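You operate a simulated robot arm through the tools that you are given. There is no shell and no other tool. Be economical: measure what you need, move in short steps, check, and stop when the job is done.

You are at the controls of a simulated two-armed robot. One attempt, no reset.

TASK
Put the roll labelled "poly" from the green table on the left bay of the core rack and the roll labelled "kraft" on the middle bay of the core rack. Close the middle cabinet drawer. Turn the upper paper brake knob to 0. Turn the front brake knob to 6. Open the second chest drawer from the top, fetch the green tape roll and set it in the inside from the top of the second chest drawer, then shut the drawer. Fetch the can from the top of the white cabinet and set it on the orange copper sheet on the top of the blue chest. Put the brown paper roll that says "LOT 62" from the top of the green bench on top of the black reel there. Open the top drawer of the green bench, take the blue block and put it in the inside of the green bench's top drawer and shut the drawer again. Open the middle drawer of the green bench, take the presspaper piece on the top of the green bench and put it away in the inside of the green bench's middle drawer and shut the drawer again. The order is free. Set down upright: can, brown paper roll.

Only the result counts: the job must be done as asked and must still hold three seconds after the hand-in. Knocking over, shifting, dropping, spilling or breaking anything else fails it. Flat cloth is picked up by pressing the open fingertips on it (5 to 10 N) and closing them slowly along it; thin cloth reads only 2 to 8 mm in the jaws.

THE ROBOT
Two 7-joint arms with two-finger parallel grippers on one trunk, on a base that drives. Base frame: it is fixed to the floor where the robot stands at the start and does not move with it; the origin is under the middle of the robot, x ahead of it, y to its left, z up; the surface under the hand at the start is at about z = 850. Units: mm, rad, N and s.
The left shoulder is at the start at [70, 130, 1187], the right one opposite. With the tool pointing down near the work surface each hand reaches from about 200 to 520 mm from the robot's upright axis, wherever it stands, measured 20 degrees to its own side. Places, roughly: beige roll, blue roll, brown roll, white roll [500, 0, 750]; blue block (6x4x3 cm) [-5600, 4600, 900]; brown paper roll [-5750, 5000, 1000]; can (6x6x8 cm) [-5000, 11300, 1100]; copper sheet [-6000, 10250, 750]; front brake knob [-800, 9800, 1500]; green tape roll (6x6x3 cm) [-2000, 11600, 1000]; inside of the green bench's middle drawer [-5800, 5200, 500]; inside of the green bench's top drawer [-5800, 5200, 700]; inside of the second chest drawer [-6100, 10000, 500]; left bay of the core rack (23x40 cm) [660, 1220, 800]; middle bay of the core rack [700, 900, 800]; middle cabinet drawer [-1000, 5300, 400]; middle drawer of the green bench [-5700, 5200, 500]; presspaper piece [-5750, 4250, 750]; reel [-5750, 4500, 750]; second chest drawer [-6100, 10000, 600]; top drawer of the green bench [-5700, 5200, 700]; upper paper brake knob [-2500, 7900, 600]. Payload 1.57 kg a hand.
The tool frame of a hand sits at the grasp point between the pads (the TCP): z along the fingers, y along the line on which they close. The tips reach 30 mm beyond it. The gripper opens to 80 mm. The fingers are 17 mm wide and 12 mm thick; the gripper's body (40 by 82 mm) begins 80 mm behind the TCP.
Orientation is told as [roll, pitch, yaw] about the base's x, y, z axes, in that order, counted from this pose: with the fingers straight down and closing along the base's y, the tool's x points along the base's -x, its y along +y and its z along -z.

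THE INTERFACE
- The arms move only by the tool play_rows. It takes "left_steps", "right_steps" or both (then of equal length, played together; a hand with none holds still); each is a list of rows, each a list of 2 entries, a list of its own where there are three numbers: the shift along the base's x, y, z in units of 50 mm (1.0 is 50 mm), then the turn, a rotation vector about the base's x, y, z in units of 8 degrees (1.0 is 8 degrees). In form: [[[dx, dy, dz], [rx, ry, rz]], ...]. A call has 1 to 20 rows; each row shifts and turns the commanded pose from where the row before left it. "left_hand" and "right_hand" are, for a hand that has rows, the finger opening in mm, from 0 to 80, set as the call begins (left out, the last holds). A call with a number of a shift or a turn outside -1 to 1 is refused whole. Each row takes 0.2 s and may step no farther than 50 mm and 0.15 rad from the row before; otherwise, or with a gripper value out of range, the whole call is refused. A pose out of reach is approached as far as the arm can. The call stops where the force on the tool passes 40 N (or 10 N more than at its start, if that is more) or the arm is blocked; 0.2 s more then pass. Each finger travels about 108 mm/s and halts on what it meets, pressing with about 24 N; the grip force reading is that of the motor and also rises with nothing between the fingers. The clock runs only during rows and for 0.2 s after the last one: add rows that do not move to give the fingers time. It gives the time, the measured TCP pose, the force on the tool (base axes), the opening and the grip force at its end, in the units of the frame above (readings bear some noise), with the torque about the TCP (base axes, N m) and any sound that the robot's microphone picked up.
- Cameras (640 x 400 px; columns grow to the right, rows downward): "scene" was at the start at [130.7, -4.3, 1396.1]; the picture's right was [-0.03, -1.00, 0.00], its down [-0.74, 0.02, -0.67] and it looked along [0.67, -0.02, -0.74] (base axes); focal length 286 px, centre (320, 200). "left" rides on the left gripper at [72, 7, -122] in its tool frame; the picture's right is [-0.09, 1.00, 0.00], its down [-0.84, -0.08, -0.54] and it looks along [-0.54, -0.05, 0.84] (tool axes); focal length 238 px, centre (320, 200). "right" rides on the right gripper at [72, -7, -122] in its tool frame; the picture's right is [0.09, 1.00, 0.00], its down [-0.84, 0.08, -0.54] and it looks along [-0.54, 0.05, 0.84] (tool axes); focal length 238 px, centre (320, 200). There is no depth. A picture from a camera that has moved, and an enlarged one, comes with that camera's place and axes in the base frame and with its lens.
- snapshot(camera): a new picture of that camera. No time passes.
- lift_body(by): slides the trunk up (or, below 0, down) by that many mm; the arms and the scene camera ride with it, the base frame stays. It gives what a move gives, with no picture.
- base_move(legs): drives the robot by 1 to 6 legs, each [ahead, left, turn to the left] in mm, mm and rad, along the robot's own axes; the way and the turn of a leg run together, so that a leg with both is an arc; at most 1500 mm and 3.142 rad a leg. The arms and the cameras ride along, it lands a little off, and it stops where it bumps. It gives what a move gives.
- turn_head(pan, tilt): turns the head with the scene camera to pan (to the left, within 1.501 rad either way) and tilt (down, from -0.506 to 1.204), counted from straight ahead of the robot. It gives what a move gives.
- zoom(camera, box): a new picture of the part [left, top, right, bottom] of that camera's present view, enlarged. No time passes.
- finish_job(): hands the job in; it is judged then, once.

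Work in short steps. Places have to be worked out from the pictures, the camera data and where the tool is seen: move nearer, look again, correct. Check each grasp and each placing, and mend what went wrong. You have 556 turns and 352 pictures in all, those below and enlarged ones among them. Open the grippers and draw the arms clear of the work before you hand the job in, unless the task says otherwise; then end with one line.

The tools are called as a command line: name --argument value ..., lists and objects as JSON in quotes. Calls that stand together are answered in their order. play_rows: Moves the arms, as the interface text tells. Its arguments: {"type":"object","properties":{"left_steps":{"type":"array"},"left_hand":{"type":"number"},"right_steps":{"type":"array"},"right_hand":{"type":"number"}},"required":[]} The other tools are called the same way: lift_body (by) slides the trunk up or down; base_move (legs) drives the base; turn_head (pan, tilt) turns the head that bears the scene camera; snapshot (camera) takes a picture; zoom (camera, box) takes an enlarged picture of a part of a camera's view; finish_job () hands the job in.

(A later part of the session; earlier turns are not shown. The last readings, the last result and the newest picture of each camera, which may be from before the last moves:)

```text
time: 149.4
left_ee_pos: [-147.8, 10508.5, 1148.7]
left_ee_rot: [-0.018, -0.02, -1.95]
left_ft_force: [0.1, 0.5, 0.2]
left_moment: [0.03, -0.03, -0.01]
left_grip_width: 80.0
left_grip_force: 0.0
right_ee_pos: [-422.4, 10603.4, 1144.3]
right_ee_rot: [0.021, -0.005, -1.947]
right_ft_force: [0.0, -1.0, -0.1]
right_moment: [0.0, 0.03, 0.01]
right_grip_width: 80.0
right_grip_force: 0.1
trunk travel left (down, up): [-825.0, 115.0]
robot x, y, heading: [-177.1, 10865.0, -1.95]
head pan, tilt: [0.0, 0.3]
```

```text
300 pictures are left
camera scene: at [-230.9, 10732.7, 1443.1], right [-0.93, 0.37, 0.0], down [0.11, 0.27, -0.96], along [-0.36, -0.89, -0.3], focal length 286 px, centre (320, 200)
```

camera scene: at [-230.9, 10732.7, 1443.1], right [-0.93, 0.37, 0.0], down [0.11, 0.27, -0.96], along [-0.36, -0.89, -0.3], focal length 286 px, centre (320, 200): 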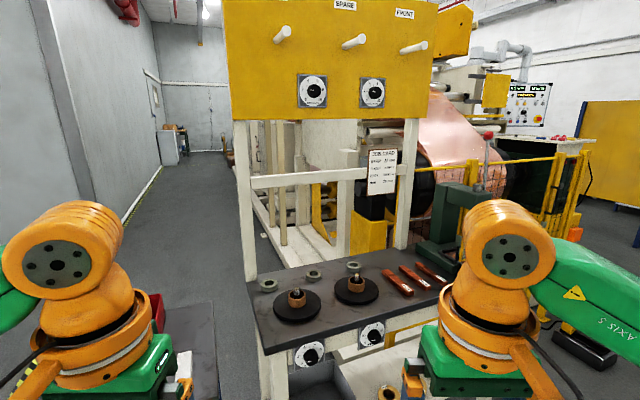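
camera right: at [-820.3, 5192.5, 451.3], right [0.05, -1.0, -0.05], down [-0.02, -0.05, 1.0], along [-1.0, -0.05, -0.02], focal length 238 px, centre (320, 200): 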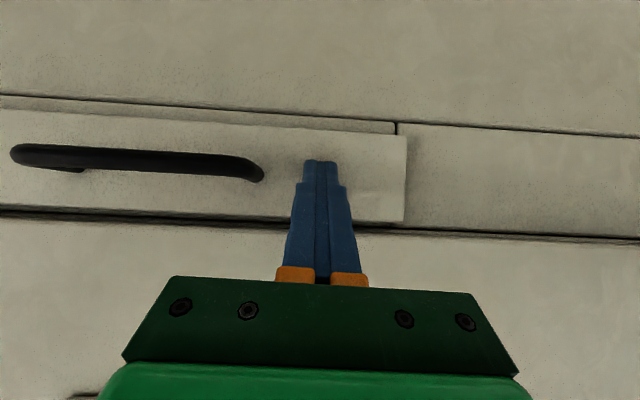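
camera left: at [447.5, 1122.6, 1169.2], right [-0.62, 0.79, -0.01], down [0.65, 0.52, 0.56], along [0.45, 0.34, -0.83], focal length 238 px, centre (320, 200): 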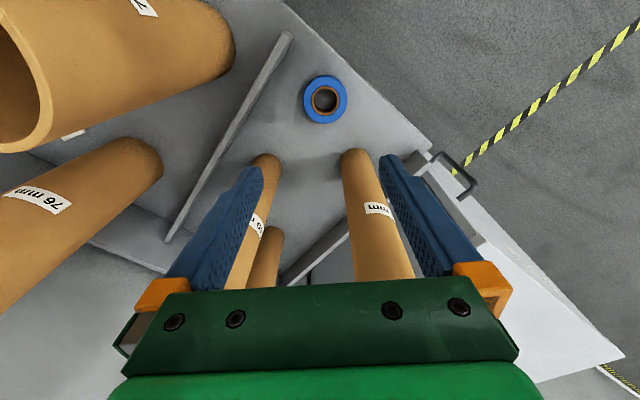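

Four dials are visible: two upper, two on the bench front. Zoom to read their labels.

zoom --camera "scene" --box '[285, 60, 405, 120]'

zoom --camera "scene" --box '[280, 310, 400, 375]'

zoom --camera "scene" --box '[350, 140, 430, 200]'

```text
5.33 times, centred on (345, 90) of scene
camera zoom: at [-230.9, 10732.7, 1443.1], right [-0.93, 0.37, 0.0], down [0.11, 0.27, -0.96], along [-0.36, -0.89, -0.3], focal length 1526 px, centre (187, 787)
```

zoom: 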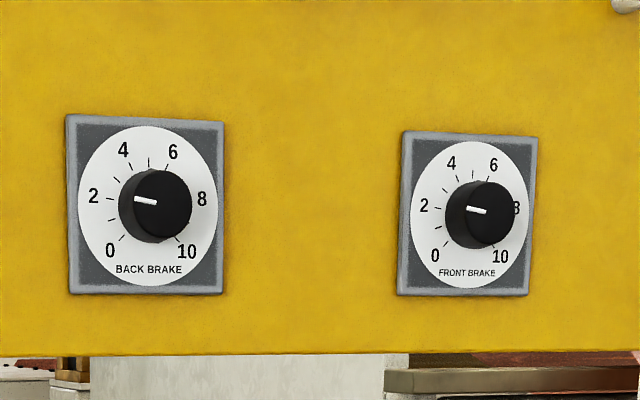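

```text
5.33 times, centred on (340, 342) of scene
camera zoom: at [-230.9, 10732.7, 1443.1], right [-0.93, 0.37, 0.0], down [0.11, 0.27, -0.96], along [-0.36, -0.89, -0.3], focal length 1526 px, centre (213, -560)
```

zoom: 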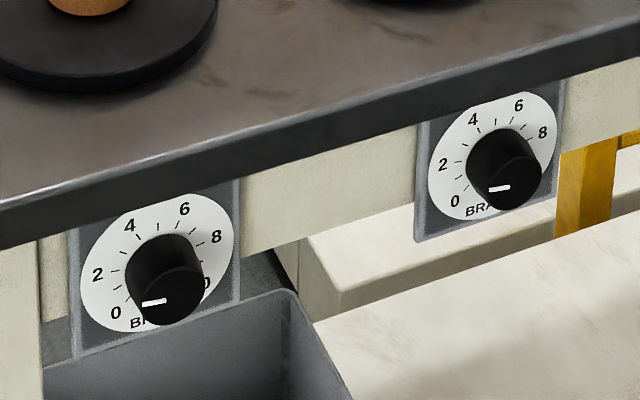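

```text
6.67 times, centred on (390, 170) of scene
camera zoom: at [-230.9, 10732.7, 1443.1], right [-0.93, 0.37, 0.0], down [0.11, 0.27, -0.96], along [-0.36, -0.89, -0.3], focal length 1908 px, centre (-147, 400)
```

zoom: 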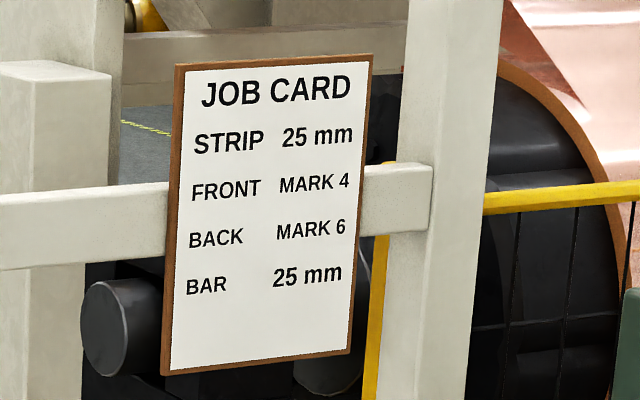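

Front brake now reads about 2; its knob is at ≈(-825,9788,1508), about 45 mm across. I position the robot facing -y with the knob to its right, raise the trunk, and orient the right gripper forward.

base_move --legs '[[0, 0, 0.379], [330, 0, 0], [0, -490, 0]]'

lift_body --by 114

play_rows --right_hand 80 --right_steps '[[[0, 0, 0.3], [-1, 0, 0]], [[0, 0, 0.3], [-1, 0, 0]], [[0, 0, 0.3], [-1, 0, 0]], [[0, 0, 0.3], [-1, 0, 0]], [[0, 0, 0.3], [-1, 0, 0]], [[0, 0, 0.3], [-1, 0, 0]], [[0, 0, 0.3], [-1, 0, 0]], [[0, 0, 0.3], [-1, 0, 0]], [[0, 0, 0.3], [-1, 0, 0]], [[0, 0, 0.3], [-1, 0, 0]], [[0, 0, 0.3], [-1, 0, 0]], [[0, 0, 0.3], [-0.25, 0, 0]]]'

snapshot --camera "scene"

snapshot --camera "right"

```text
time: 155.2
left_ee_pos: [-505.5, 10219.7, 1148.2]
left_ee_rot: [-0.017, -0.019, -1.581]
left_ft_force: [-0.1, 0.2, 0.2]
left_moment: [0.01, 0.0, -0.01]
left_grip_width: 80.0
left_grip_force: 0.2
right_ee_pos: [-794.6, 10209.6, 1144.7]
right_ee_rot: [0.023, -0.005, -1.577]
right_ft_force: [-0.2, 0.5, 0.0]
right_moment: [-0.01, 0.01, -0.02]
right_grip_width: 79.6
right_grip_force: 0.0
trunk travel left (down, up): [-825.0, 115.0]
robot x, y, heading: [-662.8, 10548.6, -1.59]
head pan, tilt: [0.0, 0.3]
```

```text
time: 156.7
left_ee_pos: [-504.5, 10220.3, 1262.3]
left_ee_rot: [-0.017, -0.019, -1.583]
left_ft_force: [-1.1, -0.1, -0.5]
left_moment: [0.01, -0.01, 0.0]
left_grip_width: 80.1
left_grip_force: 0.1
right_ee_pos: [-796.7, 10209.8, 1258.6]
right_ee_rot: [0.02, -0.008, -1.577]
right_ft_force: [-0.5, 0.6, 0.0]
right_moment: [-0.02, 0.02, -0.01]
right_grip_width: 79.6
right_grip_force: 0.0
trunk travel left (down, up): [-939.0, 1.0]
robot x, y, heading: [-662.7, 10544.2, -1.584]
head pan, tilt: [0.0, 0.3]
```

```text
time: 159.3
left_ee_pos: [-504.9, 10219.5, 1262.1]
left_ee_rot: [-0.017, -0.019, -1.583]
left_ft_force: [-0.1, -0.4, 0.6]
left_moment: [-0.01, -0.01, 0.01]
left_grip_width: 79.9
left_grip_force: 0.1
right_ee_pos: [-789.2, 10200.0, 1461.8]
right_ee_rot: [2.325, -1.561, 2.409]
right_ft_force: [0.0, -0.2, 0.1]
right_moment: [-0.01, 0.02, 0.01]
right_grip_width: 79.9
right_grip_force: 0.0
right hand out of reach, approached as far as the arm can: row 10, 11
trunk travel left (down, up): [-939.0, 1.0]
robot x, y, heading: [-660.7, 10546.3, -1.585]
head pan, tilt: [0.0, 0.3]
```

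```text
296 pictures are left
camera scene: at [-664.1, 10398.6, 1557.1], right [-1.0, 0.01, 0.0], down [0.0, 0.3, -0.96], along [-0.01, -0.96, -0.3], focal length 286 px, centre (320, 200)
```

scene: 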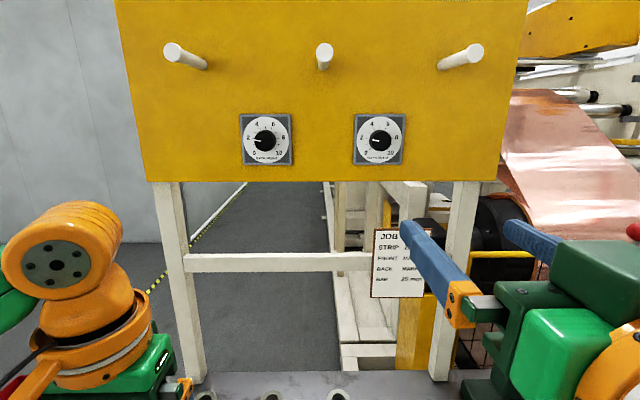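

```text
295 pictures are left
camera right: at [-797.9, 10320.6, 1389.5], right [1.0, 0.02, -0.08], down [0.06, 0.55, 0.83], along [0.06, -0.84, 0.55], focal length 238 px, centre (320, 200)
```

right: 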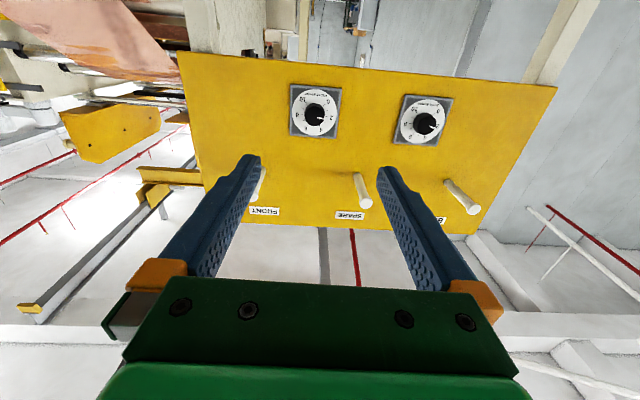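

Front knob at ≈(-791, ~9830, 1505). I raise the hand to the knob height and pre-roll it about +y so that clockwise turning has room.

play_rows --right_steps '[[[0, 0, 0.12], [0, 1, 0]], [[0, 0, 0.12], [0, 1, 0]], [[0, 0, 0.12], [0, 1, 0]], [[0, 0, 0.12], [0, 1, 0]], [[0, 0, 0.12], [0, 1, 0]], [[0, 0, 0.12], [0, 1, 0]], [[0, 0, 0.12], [0, 0.75, 0]]]'

snapshot --camera "right"

```text
time: 160.9
left_ee_pos: [-505.6, 10218.8, 1263.2]
left_ee_rot: [-0.018, -0.021, -1.583]
left_ft_force: [-0.2, -0.1, -0.2]
left_moment: [0.02, 0.01, -0.01]
left_grip_width: 79.9
left_grip_force: 0.1
right_ee_pos: [-789.0, 10199.8, 1502.8]
right_ee_rot: [-1.552, -0.633, 0.007]
right_ft_force: [1.5, 0.0, -0.2]
right_moment: [-0.01, -0.03, 0.01]
right_grip_width: 80.1
right_grip_force: 0.1
trunk travel left (down, up): [-939.0, 1.0]
robot x, y, heading: [-663.3, 10541.6, -1.582]
head pan, tilt: [0.0, 0.3]
```

```text
294 pictures are left
camera right: at [-852.2, 10319.9, 1468.1], right [0.52, 0.02, -0.86], down [0.71, 0.55, 0.44], along [0.48, -0.84, 0.27], focal length 238 px, centre (320, 200)
```

right: 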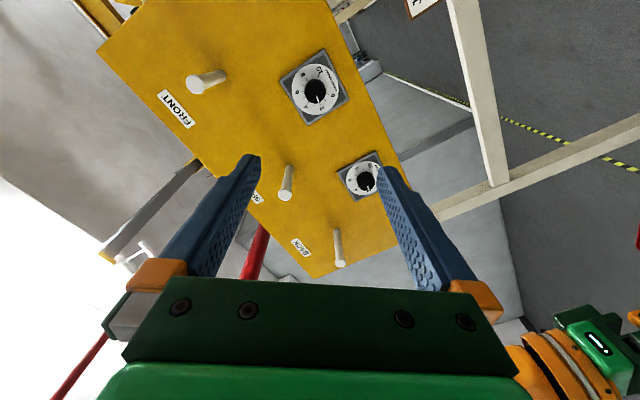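

Orientation works; knob at ≈(-787,·,1507). Drive 160 ahead and extend the arm part of the way.

base_move --legs '[[160, 0, 0]]'

play_rows --right_steps '[[[0, -0.6, 0.08], [0, 0, 0]], [[0, -0.6, 0], [0, 0, 0]], [[0, -0.6, 0], [0, 0, 0]]]'

snapshot --camera "right"

snapshot --camera "scene"

```text
time: 162.3
left_ee_pos: [-508.7, 10067.4, 1262.7]
left_ee_rot: [-0.017, -0.025, -1.585]
left_ft_force: [1.2, 0.3, 0.0]
left_moment: [-0.02, 0.03, 0.03]
left_grip_width: 80.1
left_grip_force: 0.1
right_ee_pos: [-791.8, 10046.8, 1503.6]
right_ee_rot: [-1.557, -0.636, 0.008]
right_ft_force: [0.5, 0.7, 0.3]
right_moment: [0.0, -0.01, -0.03]
right_grip_width: 80.1
right_grip_force: 0.0
trunk travel left (down, up): [-939.0, 1.0]
robot x, y, heading: [-671.4, 10384.9, -1.588]
head pan, tilt: [0.0, 0.3]
```

```text
time: 163.1
left_ee_pos: [-507.7, 10060.1, 1261.7]
left_ee_rot: [-0.017, -0.02, -1.586]
left_ft_force: [0.4, 0.8, 1.2]
left_moment: [0.02, 0.01, 0.02]
left_grip_width: 80.3
left_grip_force: 0.1
right_ee_pos: [-792.9, 9949.4, 1507.9]
right_ee_rot: [-1.552, -0.633, 0.006]
right_ft_force: [0.7, -0.1, 0.7]
right_moment: [0.0, 0.0, -0.01]
right_grip_width: 80.1
right_grip_force: 0.0
trunk travel left (down, up): [-939.0, 1.0]
robot x, y, heading: [-665.7, 10387.5, -1.587]
head pan, tilt: [0.0, 0.3]
```

```text
293 pictures are left
camera right: at [-855.4, 10070.9, 1472.3], right [0.52, 0.02, -0.86], down [0.71, 0.55, 0.44], along [0.48, -0.84, 0.27], focal length 238 px, centre (320, 200)
```

right: 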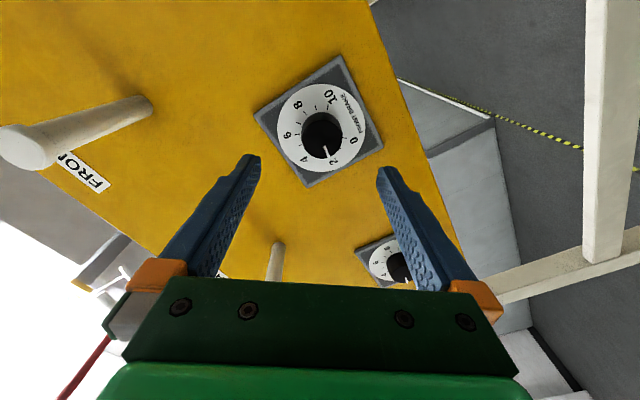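

```text
292 pictures are left
camera scene: at [-666.5, 10240.0, 1557.0], right [-1.0, 0.02, 0.0], down [0.0, 0.3, -0.95], along [-0.02, -0.95, -0.3], focal length 286 px, centre (320, 200)
```

scene: 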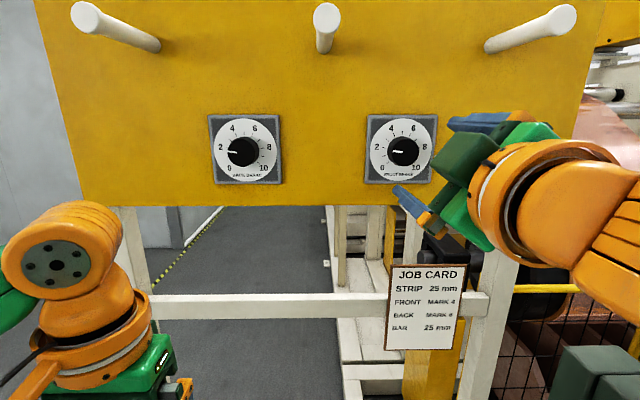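

Knob face ≈(-792,9855,1504). Advance 65 mm and look.

play_rows --right_steps '[[[0.02, -0.5, -0.08], [0, 0, 0]], [[0, -0.5, 0], [0, 0, 0]], [[0, -0.3, 0], [0, 0, 0]], [[0, 0, 0], [0, 0, 0]]]'

snapshot --camera "right"

zoom --camera "scene" --box '[340, 90, 520, 210]'

```text
time: 164.1
left_ee_pos: [-508.1, 10062.9, 1262.8]
left_ee_rot: [-0.018, -0.021, -1.585]
left_ft_force: [0.0, 0.5, 0.4]
left_moment: [-0.03, -0.03, 0.0]
left_grip_width: 80.1
left_grip_force: 0.0
right_ee_pos: [-791.0, 9887.3, 1503.4]
right_ee_rot: [-1.553, -0.637, 0.006]
right_ft_force: [0.0, 0.6, -0.1]
right_moment: [-0.01, 0.0, 0.01]
right_grip_width: 80.1
right_grip_force: 0.0
trunk travel left (down, up): [-939.0, 1.0]
robot x, y, heading: [-666.9, 10385.9, -1.585]
head pan, tilt: [0.0, 0.3]
```

```text
291 pictures are left
camera right: at [-854.4, 10007.7, 1468.4], right [0.52, 0.02, -0.86], down [0.71, 0.55, 0.44], along [0.48, -0.84, 0.27], focal length 238 px, centre (320, 200)
```

right: 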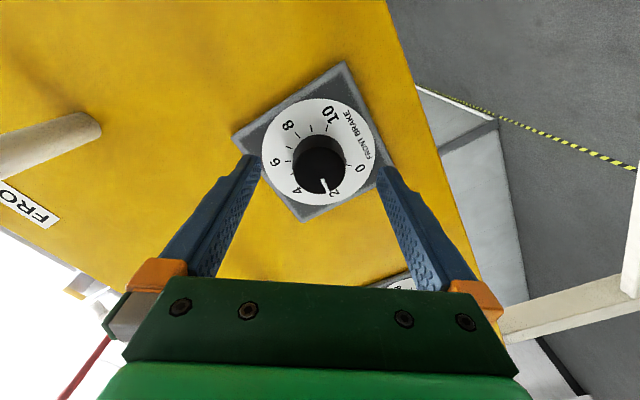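

```text
3.33 times, centred on (430, 150) of scene
camera zoom: at [-666.6, 10241.5, 1557.2], right [-1.0, 0.02, 0.0], down [0.0, 0.3, -0.96], along [-0.02, -0.96, -0.3], focal length 954 px, centre (-47, 367)
```

zoom: 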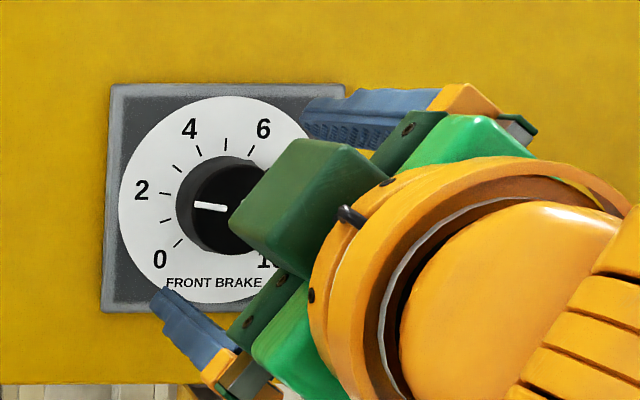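

Advance 20 mm around the knob and close.

play_rows --right_steps '[[[0, -0.2, 0], [0, 0, 0]], [[0, -0.18, 0], [0, 0, 0]], [[0, 0, 0], [0, 0, 0]]]'

play_rows --right_hand 30 --right_steps '[[[0, 0, 0], [0, 0, 0]], [[0, 0, 0], [0, 0, 0]], [[0, 0, 0], [0, 0, 0]]]'

snapshot --camera "right"

```text
time: 164.9
left_ee_pos: [-508.6, 10062.8, 1263.2]
left_ee_rot: [-0.018, -0.018, -1.586]
left_ft_force: [-0.6, -1.2, 0.3]
left_moment: [-0.01, 0.0, 0.0]
left_grip_width: 80.2
left_grip_force: 0.1
right_ee_pos: [-791.3, 9868.3, 1503.1]
right_ee_rot: [-1.553, -0.635, 0.005]
right_ft_force: [1.2, 0.6, -0.7]
right_moment: [-0.01, 0.0, -0.01]
right_grip_width: 80.1
right_grip_force: 0.1
trunk travel left (down, up): [-939.0, 1.0]
robot x, y, heading: [-664.3, 10386.0, -1.587]
head pan, tilt: [0.0, 0.3]
```

```text
time: 165.7
left_ee_pos: [-508.3, 10061.4, 1262.4]
left_ee_rot: [-0.015, -0.02, -1.585]
left_ft_force: [-1.0, 0.4, -0.2]
left_moment: [-0.01, -0.02, -0.03]
left_grip_width: 79.9
left_grip_force: 0.1
right_ee_pos: [-791.9, 9867.2, 1504.2]
right_ee_rot: [-1.554, -0.636, 0.007]
right_ft_force: [-0.7, -1.5, 5.6]
right_moment: [-0.11, -0.03, -0.16]
right_grip_width: 39.1
right_grip_force: 44.4
trunk travel left (down, up): [-939.0, 1.0]
robot x, y, heading: [-666.8, 10387.2, -1.585]
head pan, tilt: [0.0, 0.3]
```

```text
289 pictures are left
camera right: at [-854.7, 9987.7, 1468.3], right [0.52, 0.02, -0.86], down [0.71, 0.55, 0.44], along [0.48, -0.84, 0.27], focal length 238 px, centre (320, 200)
```

right: 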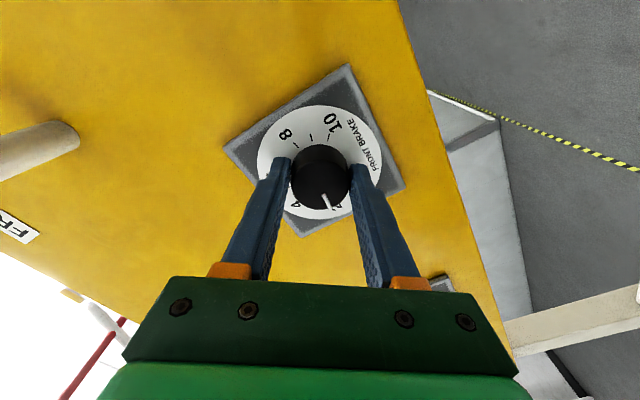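

Gripped (39 mm). Turn clockwise 48° and check.

play_rows --right_steps '[[[0, 0, 0], [0, -1, 0]], [[0, 0, 0], [0, -1, 0]], [[0, 0, 0], [0, -1, 0]], [[0, 0, 0], [0, -1, 0]], [[0, 0, 0], [0, -1, 0]], [[0, 0, 0], [0, -1, 0]]]'

zoom --camera "right" --box '[220, 60, 420, 260]'

```text
time: 167.1
left_ee_pos: [-507.0, 10062.7, 1262.5]
left_ee_rot: [-0.016, -0.019, -1.585]
left_ft_force: [0.0, 0.0, -0.2]
left_moment: [0.03, -0.02, 0.05]
left_grip_width: 80.2
left_grip_force: 0.1
right_ee_pos: [-790.6, 9866.8, 1502.5]
right_ee_rot: [-1.576, -1.476, 0.025]
right_ft_force: [1.6, 0.6, 0.2]
right_moment: [0.68, 0.0, 0.08]
right_grip_width: 38.7
right_grip_force: 44.2
trunk travel left (down, up): [-939.0, 1.0]
robot x, y, heading: [-669.9, 10383.8, -1.589]
head pan, tilt: [0.0, 0.3]
```

```text
2.00 times, centred on (320, 160) of right
camera zoom: at [-805.4, 9987.9, 1431.7], right [0.98, 0.02, -0.19], down [0.14, 0.55, 0.83], along [0.12, -0.84, 0.53], focal length 477 px, centre (320, 280)
```

zoom: 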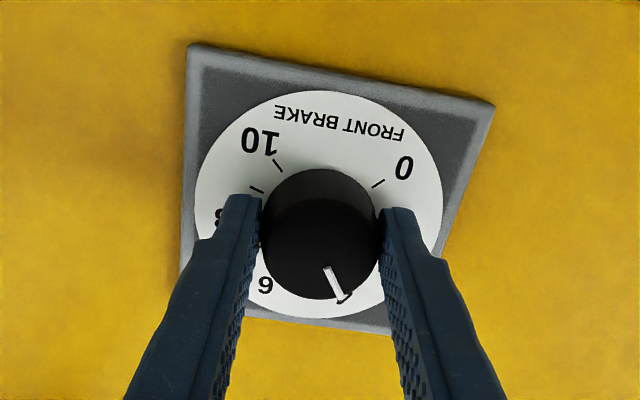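

Reads ≈3.7 now; another ~61° clockwise needed.

play_rows --right_steps '[[[0, 0, 0], [0, -1, 0]], [[0, 0, 0], [0, -1, 0]], [[0, 0, 0], [0, -1, 0]], [[0, 0, 0], [0, -1, 0]], [[0, 0, 0], [0, -1, 0]], [[0, 0, 0], [0, -1, 0]], [[0, 0, 0], [0, -1, 0]], [[0, 0, 0], [0, -0.6, 0]], [[0, 0, 0], [0, 0, 0]]]'

zoom --camera "right" --box '[220, 60, 420, 260]'

zoom --camera "scene" --box '[340, 90, 520, 210]'

```text
time: 169.1
left_ee_pos: [-505.4, 10061.5, 1261.9]
left_ee_rot: [-0.019, -0.019, -1.585]
left_ft_force: [0.3, 0.0, 0.1]
left_moment: [-0.02, -0.01, 0.0]
left_grip_width: 80.0
left_grip_force: 0.0
right_ee_pos: [-788.1, 9866.9, 1502.8]
right_ee_rot: [1.594, -0.607, 3.139]
right_ft_force: [4.9, 4.0, -10.4]
right_moment: [0.48, -0.01, 0.51]
right_grip_width: 39.1
right_grip_force: 44.1
trunk travel left (down, up): [-939.0, 1.0]
robot x, y, heading: [-667.8, 10386.7, -1.583]
head pan, tilt: [0.0, 0.3]
```

```text
2.00 times, centred on (320, 160) of right
camera zoom: at [-732.6, 9987.9, 1454.5], right [0.64, 0.02, 0.76], down [-0.65, 0.55, 0.53], along [-0.41, -0.84, 0.36], focal length 477 px, centre (320, 280)
```

zoom: 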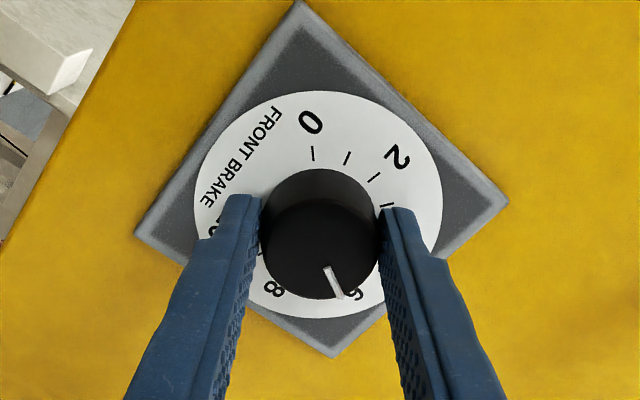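

```text
3.33 times, centred on (430, 150) of scene
camera zoom: at [-663.1, 10240.5, 1557.1], right [-1.0, 0.02, 0.0], down [0.0, 0.3, -0.96], along [-0.02, -0.95, -0.3], focal length 954 px, centre (-47, 367)
```

zoom: 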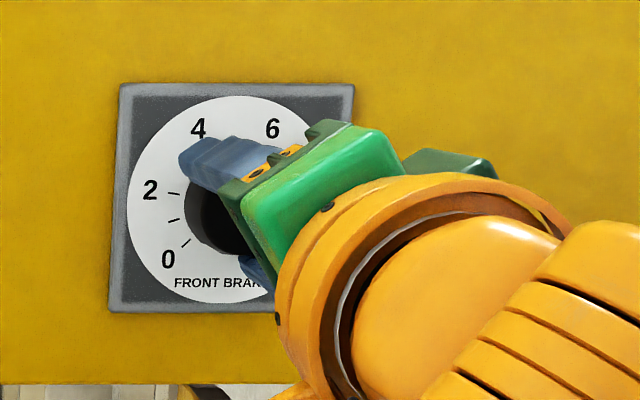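

Mark points near 6. Release, withdraw and check from the front.

play_rows --right_hand 80 --right_steps '[[[0, 0, 0], [0, 0, 0]], [[0, 0, 0], [0, 0, 0]], [[0, 0.3, 0], [0, 0, 0]], [[0, 0.8, 0], [0, 0, 0]], [[0, 0.8, 0], [0, 0, 0]], [[-0.6, 0.3, 0], [0, 0, 0]]]'

zoom --camera "scene" --box '[340, 90, 520, 210]'

zoom --camera "right" --box '[220, 40, 420, 240]'

```text
time: 170.5
left_ee_pos: [-509.2, 10062.6, 1263.5]
left_ee_rot: [-0.016, -0.021, -1.584]
left_ft_force: [0.7, 0.1, 1.3]
left_moment: [0.01, -0.02, 0.02]
left_grip_width: 80.2
left_grip_force: 0.0
right_ee_pos: [-822.8, 9979.1, 1504.4]
right_ee_rot: [1.595, -0.606, 3.137]
right_ft_force: [0.0, 0.5, 0.3]
right_moment: [0.01, -0.02, 0.0]
right_grip_width: 79.9
right_grip_force: 0.0
trunk travel left (down, up): [-939.0, 1.0]
robot x, y, heading: [-662.9, 10385.1, -1.585]
head pan, tilt: [0.0, 0.3]
```

```text
3.33 times, centred on (430, 150) of scene
camera zoom: at [-668.3, 10241.6, 1557.2], right [-1.0, 0.02, 0.0], down [0.01, 0.3, -0.96], along [-0.01, -0.96, -0.3], focal length 954 px, centre (-47, 367)
```

zoom: 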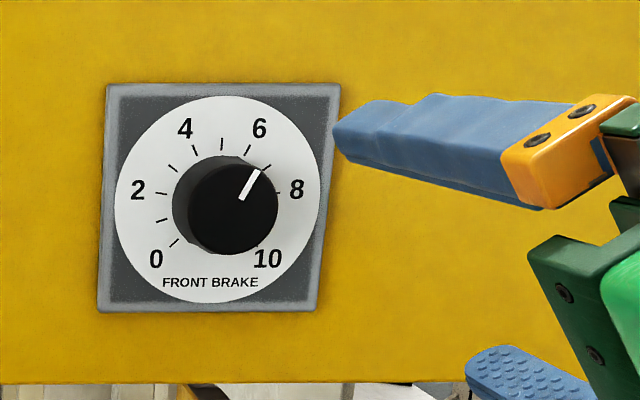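

```text
2.00 times, centred on (320, 140) of right
camera zoom: at [-767.2, 10099.4, 1455.1], right [0.64, 0.02, 0.77], down [-0.65, 0.55, 0.53], along [-0.41, -0.84, 0.37], focal length 477 px, centre (320, 320)
```

zoom: 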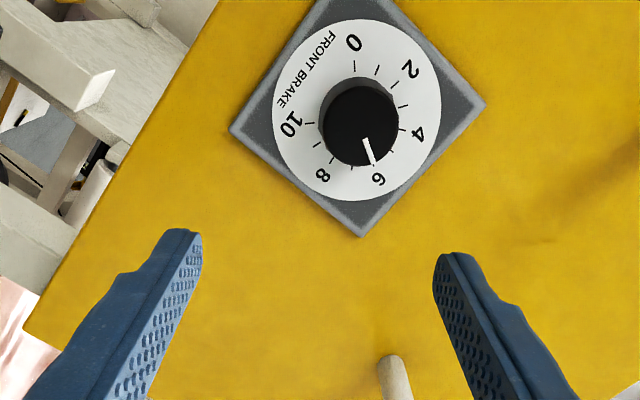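

Reading near 6; enlarge further to measure the mark against the ticks.

zoom --camera "scene" --box '[365, 110, 440, 185]'

zoom --camera "right" --box '[290, 40, 390, 150]'

```text
5.33 times, centred on (402, 148) of scene
camera zoom: at [-668.3, 10241.6, 1557.2], right [-1.0, 0.02, 0.0], down [0.01, 0.3, -0.96], along [-0.01, -0.96, -0.3], focal length 1526 px, centre (-120, 480)
```

zoom: 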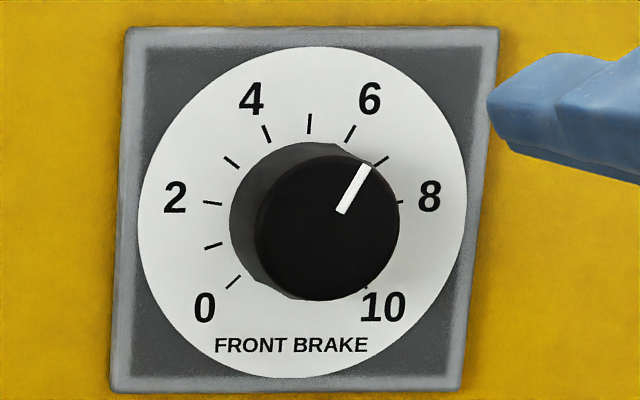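

```text
3.64 times, centred on (340, 95) of right
camera zoom: at [-767.2, 10099.4, 1455.1], right [0.64, 0.02, 0.77], down [-0.65, 0.55, 0.53], along [-0.41, -0.84, 0.37], focal length 867 px, centre (247, 582)
```

zoom: 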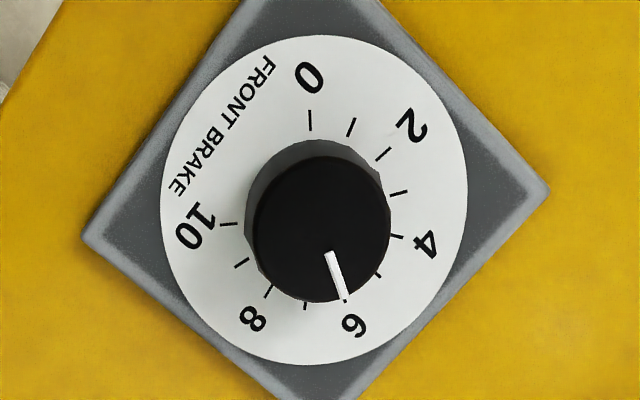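

Front brake is at 6. Back off and return the right hand to pointing down.

base_move --legs '[[-130, 0, 0]]'

play_rows --right_steps '[[[0, 0.4, 0], [0, 1, 0]], [[0, 0.4, 0], [0, 1, 0]], [[0, 0.4, 0], [0, 1, 0]], [[0, 0.4, 0], [0, 1, 0]], [[0, 0.4, 0], [0, 1, 0]], [[0, 0.4, 0], [0, 1, 0]], [[0, 0.2, 0], [0, 0.85, 0]]]'

play_rows --right_steps '[[[0, 0, -0.3], [1, 0, 0]], [[0, 0, -0.3], [1, 0, 0]], [[0, 0, -0.4], [1, 0, 0]], [[0, 0, -0.4], [1, 0, 0]], [[0, 0, -0.4], [1, 0, 0]], [[0, 0, -0.4], [1, 0, 0]], [[0, 0, -0.4], [1, 0, 0]], [[0, 0, -0.4], [1, 0, 0]], [[0, 0, -0.4], [1, 0, 0]], [[0, 0, -0.4], [1, 0, 0]], [[0, 0, -0.4], [1, 0, 0]], [[0, 0, -0.4], [0.1, 0, 0]]]'

```text
time: 171.7
left_ee_pos: [-506.9, 10181.5, 1260.3]
left_ee_rot: [-0.017, -0.015, -1.587]
left_ft_force: [0.0, -1.0, -0.2]
left_moment: [0.05, 0.02, -0.03]
left_grip_width: 79.9
left_grip_force: 0.1
right_ee_pos: [-819.3, 10097.1, 1502.9]
right_ee_rot: [1.589, -0.607, 3.138]
right_ft_force: [-0.6, -1.1, 0.1]
right_moment: [-0.01, 0.02, -0.03]
right_grip_width: 80.1
right_grip_force: 0.0
trunk travel left (down, up): [-939.0, 1.0]
robot x, y, heading: [-664.6, 10510.2, -1.586]
head pan, tilt: [0.0, 0.3]
```

```text
time: 173.3
left_ee_pos: [-507.5, 10187.5, 1262.5]
left_ee_rot: [-0.017, -0.021, -1.586]
left_ft_force: [-0.3, -0.1, -0.7]
left_moment: [-0.01, -0.01, 0.02]
left_grip_width: 80.0
left_grip_force: 0.0
right_ee_pos: [-819.7, 10236.2, 1503.8]
right_ee_rot: [2.475, -1.562, 2.255]
right_ft_force: [-0.4, -0.4, 0.5]
right_moment: [-0.02, 0.0, 0.02]
right_grip_width: 80.1
right_grip_force: 0.0
trunk travel left (down, up): [-939.0, 1.0]
robot x, y, heading: [-665.9, 10510.7, -1.584]
head pan, tilt: [0.0, 0.3]
```

```text
time: 175.9
left_ee_pos: [-508.0, 10186.4, 1262.6]
left_ee_rot: [-0.018, -0.019, -1.585]
left_ft_force: [-0.1, -0.1, 0.2]
left_moment: [0.0, 0.01, -0.02]
left_grip_width: 79.8
left_grip_force: 0.0
right_ee_pos: [-819.3, 10232.6, 1272.7]
right_ee_rot: [0.021, -0.025, -1.58]
right_ft_force: [-0.3, 0.3, 0.0]
right_moment: [-0.01, 0.0, 0.0]
right_grip_width: 79.9
right_grip_force: 0.0
trunk travel left (down, up): [-939.0, 1.0]
robot x, y, heading: [-661.4, 10509.6, -1.585]
head pan, tilt: [0.0, 0.3]
```

Turn toward -x and look for the shelf with the green tape roll.

base_move --legs '[[0, 0, -1.55]]'

turn_head --pan -0.5 --tilt 0.3

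snapshot --camera "scene"

turn_head --pan 0.3 --tilt 0.3

snapshot --camera "scene"

```text
time: 180.1
left_ee_pos: [-984.1, 10347.1, 1261.1]
left_ee_rot: [-0.016, -0.02, -3.135]
left_ft_force: [0.1, 0.8, 0.0]
left_moment: [0.01, 0.01, -0.04]
left_grip_width: 79.9
left_grip_force: 0.2
right_ee_pos: [-946.3, 10661.4, 1273.0]
right_ee_rot: [0.018, -0.027, -3.126]
right_ft_force: [0.4, 0.3, 0.1]
right_moment: [0.02, 0.01, 0.0]
right_grip_width: 79.8
right_grip_force: 0.2
trunk travel left (down, up): [-939.0, 1.0]
robot x, y, heading: [-666.8, 10510.4, -3.134]
head pan, tilt: [0.0, 0.3]
```

```text
time: 181.0
left_ee_pos: [-985.7, 10347.9, 1262.2]
left_ee_rot: [-0.019, -0.019, -3.134]
left_ft_force: [0.4, -0.3, -0.3]
left_moment: [0.01, 0.05, 0.0]
left_grip_width: 79.6
left_grip_force: 0.2
right_ee_pos: [-945.7, 10660.7, 1273.7]
right_ee_rot: [0.018, -0.027, -3.125]
right_ft_force: [0.0, -0.4, -0.3]
right_moment: [-0.02, 0.0, 0.03]
right_grip_width: 79.9
right_grip_force: 0.1
trunk travel left (down, up): [-939.0, 1.0]
robot x, y, heading: [-661.5, 10511.7, -3.134]
head pan, tilt: [-0.499, 0.3]
```

```text
281 pictures are left
camera scene: at [-794.6, 10554.2, 1557.1], right [0.47, 0.88, 0.0], down [0.26, -0.14, -0.96], along [-0.84, 0.45, -0.3], focal length 286 px, centre (320, 200)
```

scene: 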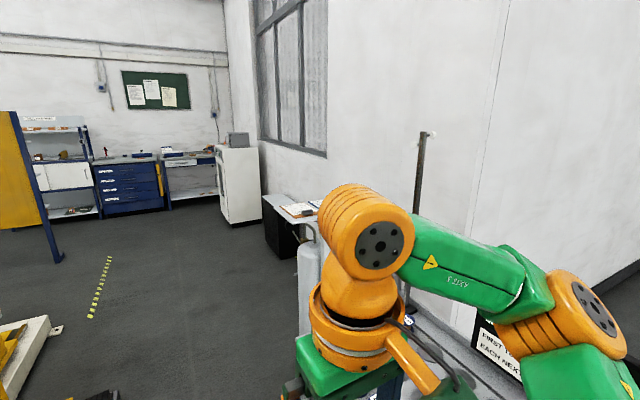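

```text
time: 182.2
left_ee_pos: [-984.7, 10346.9, 1263.0]
left_ee_rot: [-0.017, -0.019, -3.135]
left_ft_force: [-0.4, 0.0, 0.2]
left_moment: [-0.04, -0.02, 0.0]
left_grip_width: 80.0
left_grip_force: 0.0
right_ee_pos: [-945.9, 10661.8, 1273.8]
right_ee_rot: [0.019, -0.026, -3.125]
right_ft_force: [0.8, -0.2, 0.1]
right_moment: [0.01, 0.01, 0.03]
right_grip_width: 80.0
right_grip_force: 0.0
trunk travel left (down, up): [-939.0, 1.0]
robot x, y, heading: [-660.5, 10509.5, -3.128]
head pan, tilt: [0.3, 0.3]
```

```text
280 pictures are left
camera scene: at [-801.3, 10482.1, 1557.1], right [-0.3, 0.95, 0.0], down [0.28, 0.09, -0.96], along [-0.91, -0.29, -0.3], focal length 286 px, centre (320, 200)
```

scene: 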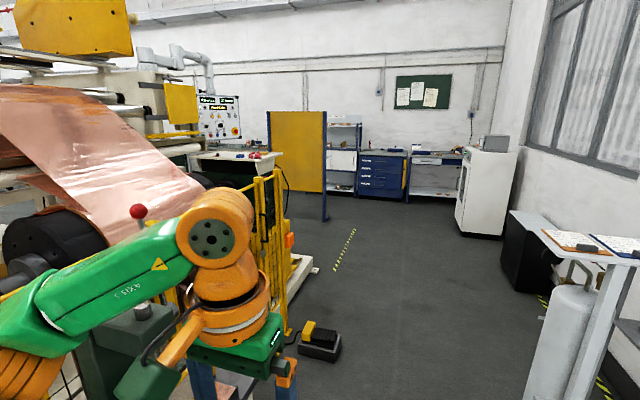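

Drive ahead ~1100 mm past the cart and look to the right for the tape shelf.

base_move --legs '[[1150, 0, 0]]'

turn_head --pan -1.2 --tilt 0.4

snapshot --camera "scene"

```text
time: 188.0
left_ee_pos: [-2116.8, 10321.7, 1262.3]
left_ee_rot: [-0.017, -0.021, -3.113]
left_ft_force: [-0.3, 0.8, 0.2]
left_moment: [0.04, 0.04, 0.04]
left_grip_width: 80.0
left_grip_force: 0.0
right_ee_pos: [-2086.3, 10636.3, 1273.5]
right_ee_rot: [0.019, -0.029, -3.103]
right_ft_force: [0.3, 0.5, 0.1]
right_moment: [-0.01, 0.03, -0.01]
right_grip_width: 80.0
right_grip_force: 0.1
trunk travel left (down, up): [-939.0, 1.0]
robot x, y, heading: [-1803.0, 10493.5, -3.111]
head pan, tilt: [0.3, 0.3]
```

```text
time: 189.6
left_ee_pos: [-2119.6, 10321.0, 1261.9]
left_ee_rot: [-0.016, -0.019, -3.11]
left_ft_force: [0.0, -0.2, 0.2]
left_moment: [0.03, 0.01, -0.01]
left_grip_width: 79.9
left_grip_force: 0.1
right_ee_pos: [-2085.9, 10635.1, 1274.1]
right_ee_rot: [0.018, -0.024, -3.104]
right_ft_force: [-1.0, 0.4, 0.0]
right_moment: [0.01, 0.0, 0.0]
right_grip_width: 79.9
right_grip_force: 0.0
trunk travel left (down, up): [-939.0, 1.0]
robot x, y, heading: [-1798.5, 10494.0, -3.112]
head pan, tilt: [-1.201, 0.4]
```

```text
279 pictures are left
camera scene: at [-1886.7, 10574.7, 1547.9], right [0.92, 0.39, 0.0], down [0.15, -0.36, -0.92], along [-0.36, 0.85, -0.39], focal length 286 px, centre (320, 200)
```

scene: 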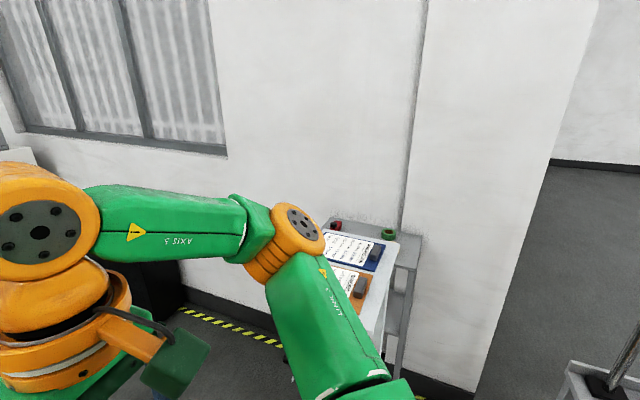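

Green roll spotted at ≈(-2021,11561,1000) on a shelf behind a clipboard stand. Turn to face +y for a clear look.

base_move --legs '[[0, 0, -1.6]]'

turn_head --pan 0.15 --tilt 0.5

snapshot --camera "scene"

```text
time: 193.8
left_ee_pos: [-1970.5, 10811.3, 1262.7]
left_ee_rot: [-0.019, -0.017, 1.591]
left_ft_force: [0.9, -0.9, 0.1]
left_moment: [-0.01, -0.01, -0.02]
left_grip_width: 80.0
left_grip_force: 0.1
right_ee_pos: [-1656.2, 10775.2, 1274.2]
right_ee_rot: [0.019, -0.026, 1.596]
right_ft_force: [0.9, -0.9, 0.9]
right_moment: [0.0, 0.0, 0.0]
right_grip_width: 79.9
right_grip_force: 0.0
trunk travel left (down, up): [-939.0, 1.0]
robot x, y, heading: [-1799.9, 10493.4, 1.59]
head pan, tilt: [-1.201, 0.4]
```

```text
time: 195.3
left_ee_pos: [-1971.1, 10813.1, 1262.3]
left_ee_rot: [-0.019, -0.019, 1.592]
left_ft_force: [0.2, -0.1, -0.8]
left_moment: [0.0, 0.0, -0.05]
left_grip_width: 80.0
left_grip_force: 0.0
right_ee_pos: [-1657.8, 10776.3, 1273.3]
right_ee_rot: [0.02, -0.026, 1.597]
right_ft_force: [-0.5, 1.3, 0.1]
right_moment: [-0.01, 0.02, -0.02]
right_grip_width: 80.3
right_grip_force: 0.1
trunk travel left (down, up): [-939.0, 1.0]
robot x, y, heading: [-1801.1, 10494.1, 1.591]
head pan, tilt: [0.15, 0.499]
```

```text
278 pictures are left
camera scene: at [-1816.5, 10630.7, 1538.7], right [0.99, 0.17, 0.0], down [0.08, -0.47, -0.88], along [-0.15, 0.87, -0.48], focal length 286 px, centre (320, 200)
```

scene: 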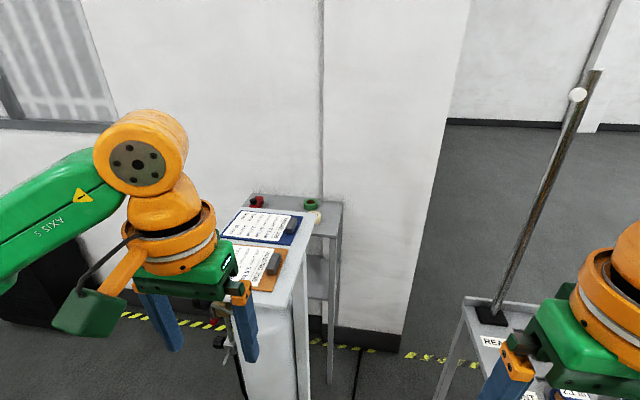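

Zoom in on the stand and shelf to judge edges.

zoom --camera "scene" --box '[190, 170, 400, 390]'

```text
1.82 times, centred on (295, 280) of scene
camera zoom: at [-1816.5, 10630.7, 1538.7], right [0.99, 0.17, 0.0], down [0.08, -0.47, -0.88], along [-0.15, 0.87, -0.48], focal length 520 px, centre (366, 54)
```

zoom: 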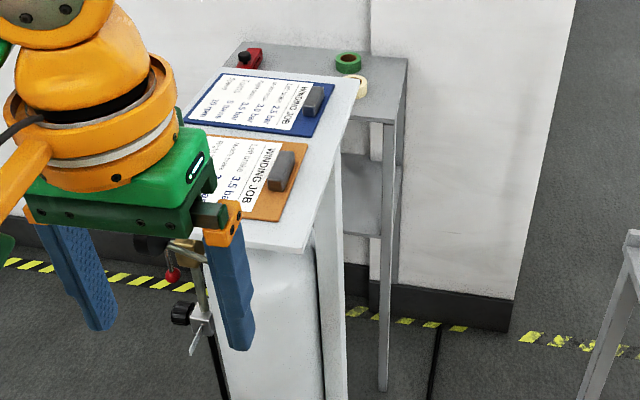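

Shelf top z≈930, roll ≈(-2035,11635). The robot must come in at the stand's right side; I look down at my own base to learn its footprint.

turn_head --pan 0.0 --tilt 1.2

snapshot --camera "scene"

turn_head --pan -0.7 --tilt 0.7

snapshot --camera "scene"

```text
time: 196.4
left_ee_pos: [-1970.6, 10811.1, 1262.7]
left_ee_rot: [-0.018, -0.02, 1.593]
left_ft_force: [-0.8, 0.1, 1.0]
left_moment: [-0.02, -0.01, -0.02]
left_grip_width: 80.1
left_grip_force: 0.1
right_ee_pos: [-1657.1, 10776.4, 1273.3]
right_ee_rot: [0.02, -0.027, 1.6]
right_ft_force: [0.5, 0.0, 0.0]
right_moment: [0.01, 0.0, -0.02]
right_grip_width: 80.3
right_grip_force: 0.1
trunk travel left (down, up): [-939.0, 1.0]
robot x, y, heading: [-1800.8, 10490.9, 1.593]
head pan, tilt: [0.0, 1.201]
```

```text
276 pictures are left
camera scene: at [-1802.4, 10596.8, 1485.1], right [1.0, 0.02, 0.0], down [0.02, -0.93, -0.36], along [-0.01, 0.36, -0.93], focal length 286 px, centre (320, 200)
```

scene: 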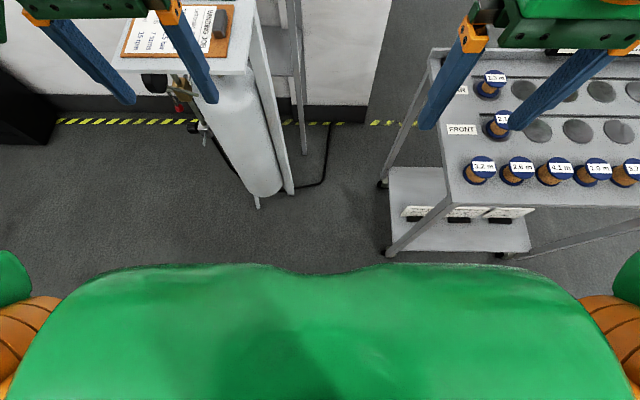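

```text
time: 197.5
left_ee_pos: [-1970.7, 10811.4, 1261.4]
left_ee_rot: [-0.019, -0.019, 1.592]
left_ft_force: [0.6, -0.7, -0.3]
left_moment: [0.0, 0.02, -0.03]
left_grip_width: 80.1
left_grip_force: 0.1
right_ee_pos: [-1657.4, 10776.6, 1273.7]
right_ee_rot: [0.02, -0.026, 1.599]
right_ft_force: [0.5, 0.4, 0.4]
right_moment: [0.01, 0.0, 0.0]
right_grip_width: 80.0
right_grip_force: 0.0
trunk travel left (down, up): [-939.0, 1.0]
robot x, y, heading: [-1801.7, 10497.4, 1.586]
head pan, tilt: [-0.7, 0.7]
```

```text
275 pictures are left
camera scene: at [-1747.9, 10606.8, 1521.0], right [0.78, -0.63, 0.0], down [-0.41, -0.5, -0.76], along [0.48, 0.59, -0.64], focal length 286 px, centre (320, 200)
```

scene: 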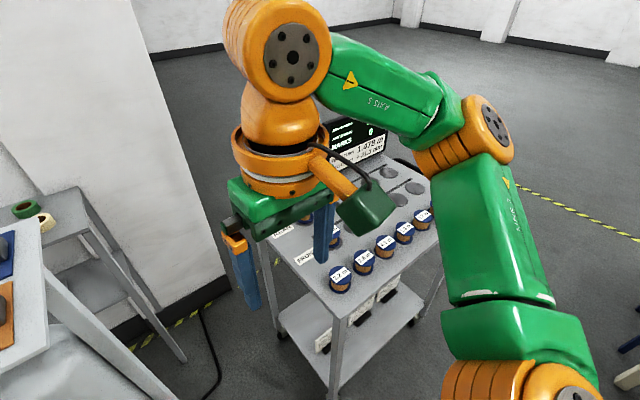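

Gap is ~500 mm – tight. I test how far the left arm reaches when the tool is tilted forward.

play_rows --left_steps '[[[0, 0.5, 0], [1, 0, 0]], [[0, 0.5, 0], [1, 0, 0]], [[0, 0.5, 0], [1, 0, 0]], [[0, 0.5, 0], [1, 0, 0]], [[0, 0.5, 0], [1, 0, 0]], [[0, 0.5, 0], [1, 0, 0]], [[0, 0.5, 0], [0, 0, 0]], [[0, 0.5, 0], [0, 0, 0]], [[0, 0.8, 0], [0, 0, 0]], [[0, 0.8, 0], [0, 0, 0]], [[0, 0.8, 0], [0, 0, 0]]]'

```text
time: 199.9
left_ee_pos: [-1969.7, 11128.8, 1263.2]
left_ee_rot: [-0.036, -0.86, 1.593]
left_ft_force: [-0.7, 0.7, -0.8]
left_moment: [-0.03, -0.02, 0.0]
left_grip_width: 79.9
left_grip_force: 0.0
left hand out of reach, approached as far as the arm can: row 11
right_ee_pos: [-1654.4, 10777.2, 1273.4]
right_ee_rot: [0.024, -0.026, 1.599]
right_ft_force: [0.2, 0.6, -0.2]
right_moment: [-0.06, 0.04, 0.0]
right_grip_width: 79.8
right_grip_force: 0.0
trunk travel left (down, up): [-939.0, 1.0]
robot x, y, heading: [-1800.8, 10494.3, 1.588]
head pan, tilt: [-0.7, 0.7]
```

Reach with tilt is ~650 mm. To know the base footprint, I tilt the right hand backward and look at the base with its camera.

play_rows --right_steps '[[[0, 0.4, 0], [-1, 0, 0]], [[0, 0.4, 0], [-1, 0, 0]], [[0, 0.4, 0], [-1, 0, 0]], [[0, 0.2, 0], [-1, 0, 0]], [[0, 0.2, 0], [-1, 0, 0]], [[0, 0, 0], [-1, 0, 0]]]'

snapshot --camera "right"

```text
time: 201.3
left_ee_pos: [-1972.3, 11128.5, 1263.7]
left_ee_rot: [-0.041, -0.856, 1.602]
left_ft_force: [-0.2, 0.1, 0.0]
left_moment: [-0.01, 0.03, 0.02]
left_grip_width: 79.9
left_grip_force: 0.0
right_ee_pos: [-1645.4, 10770.7, 1230.7]
right_ee_rot: [0.054, 0.81, 1.613]
right_ft_force: [0.9, -0.2, -0.3]
right_moment: [0.02, -0.03, -0.05]
right_grip_width: 80.2
right_grip_force: 0.1
right hand out of reach, approached as far as the arm can: row 4, 5, 6
trunk travel left (down, up): [-939.0, 1.0]
robot x, y, heading: [-1800.1, 10491.4, 1.584]
head pan, tilt: [-0.7, 0.7]
```

```text
274 pictures are left
camera right: at [-1633.1, 10810.1, 1366.5], right [-0.99, -0.07, 0.1], down [-0.09, 0.97, -0.23], along [-0.08, -0.24, -0.97], focal length 238 px, centre (320, 200)
```

right: 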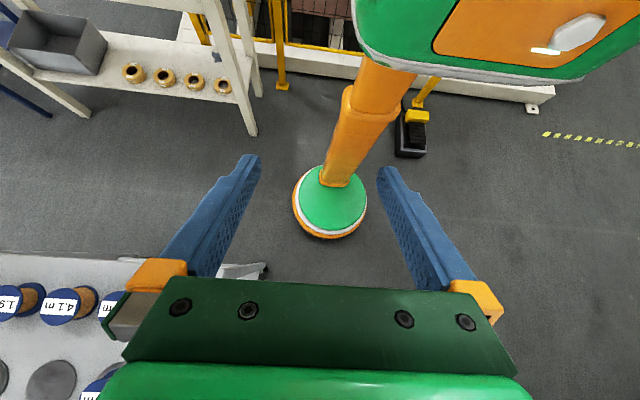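

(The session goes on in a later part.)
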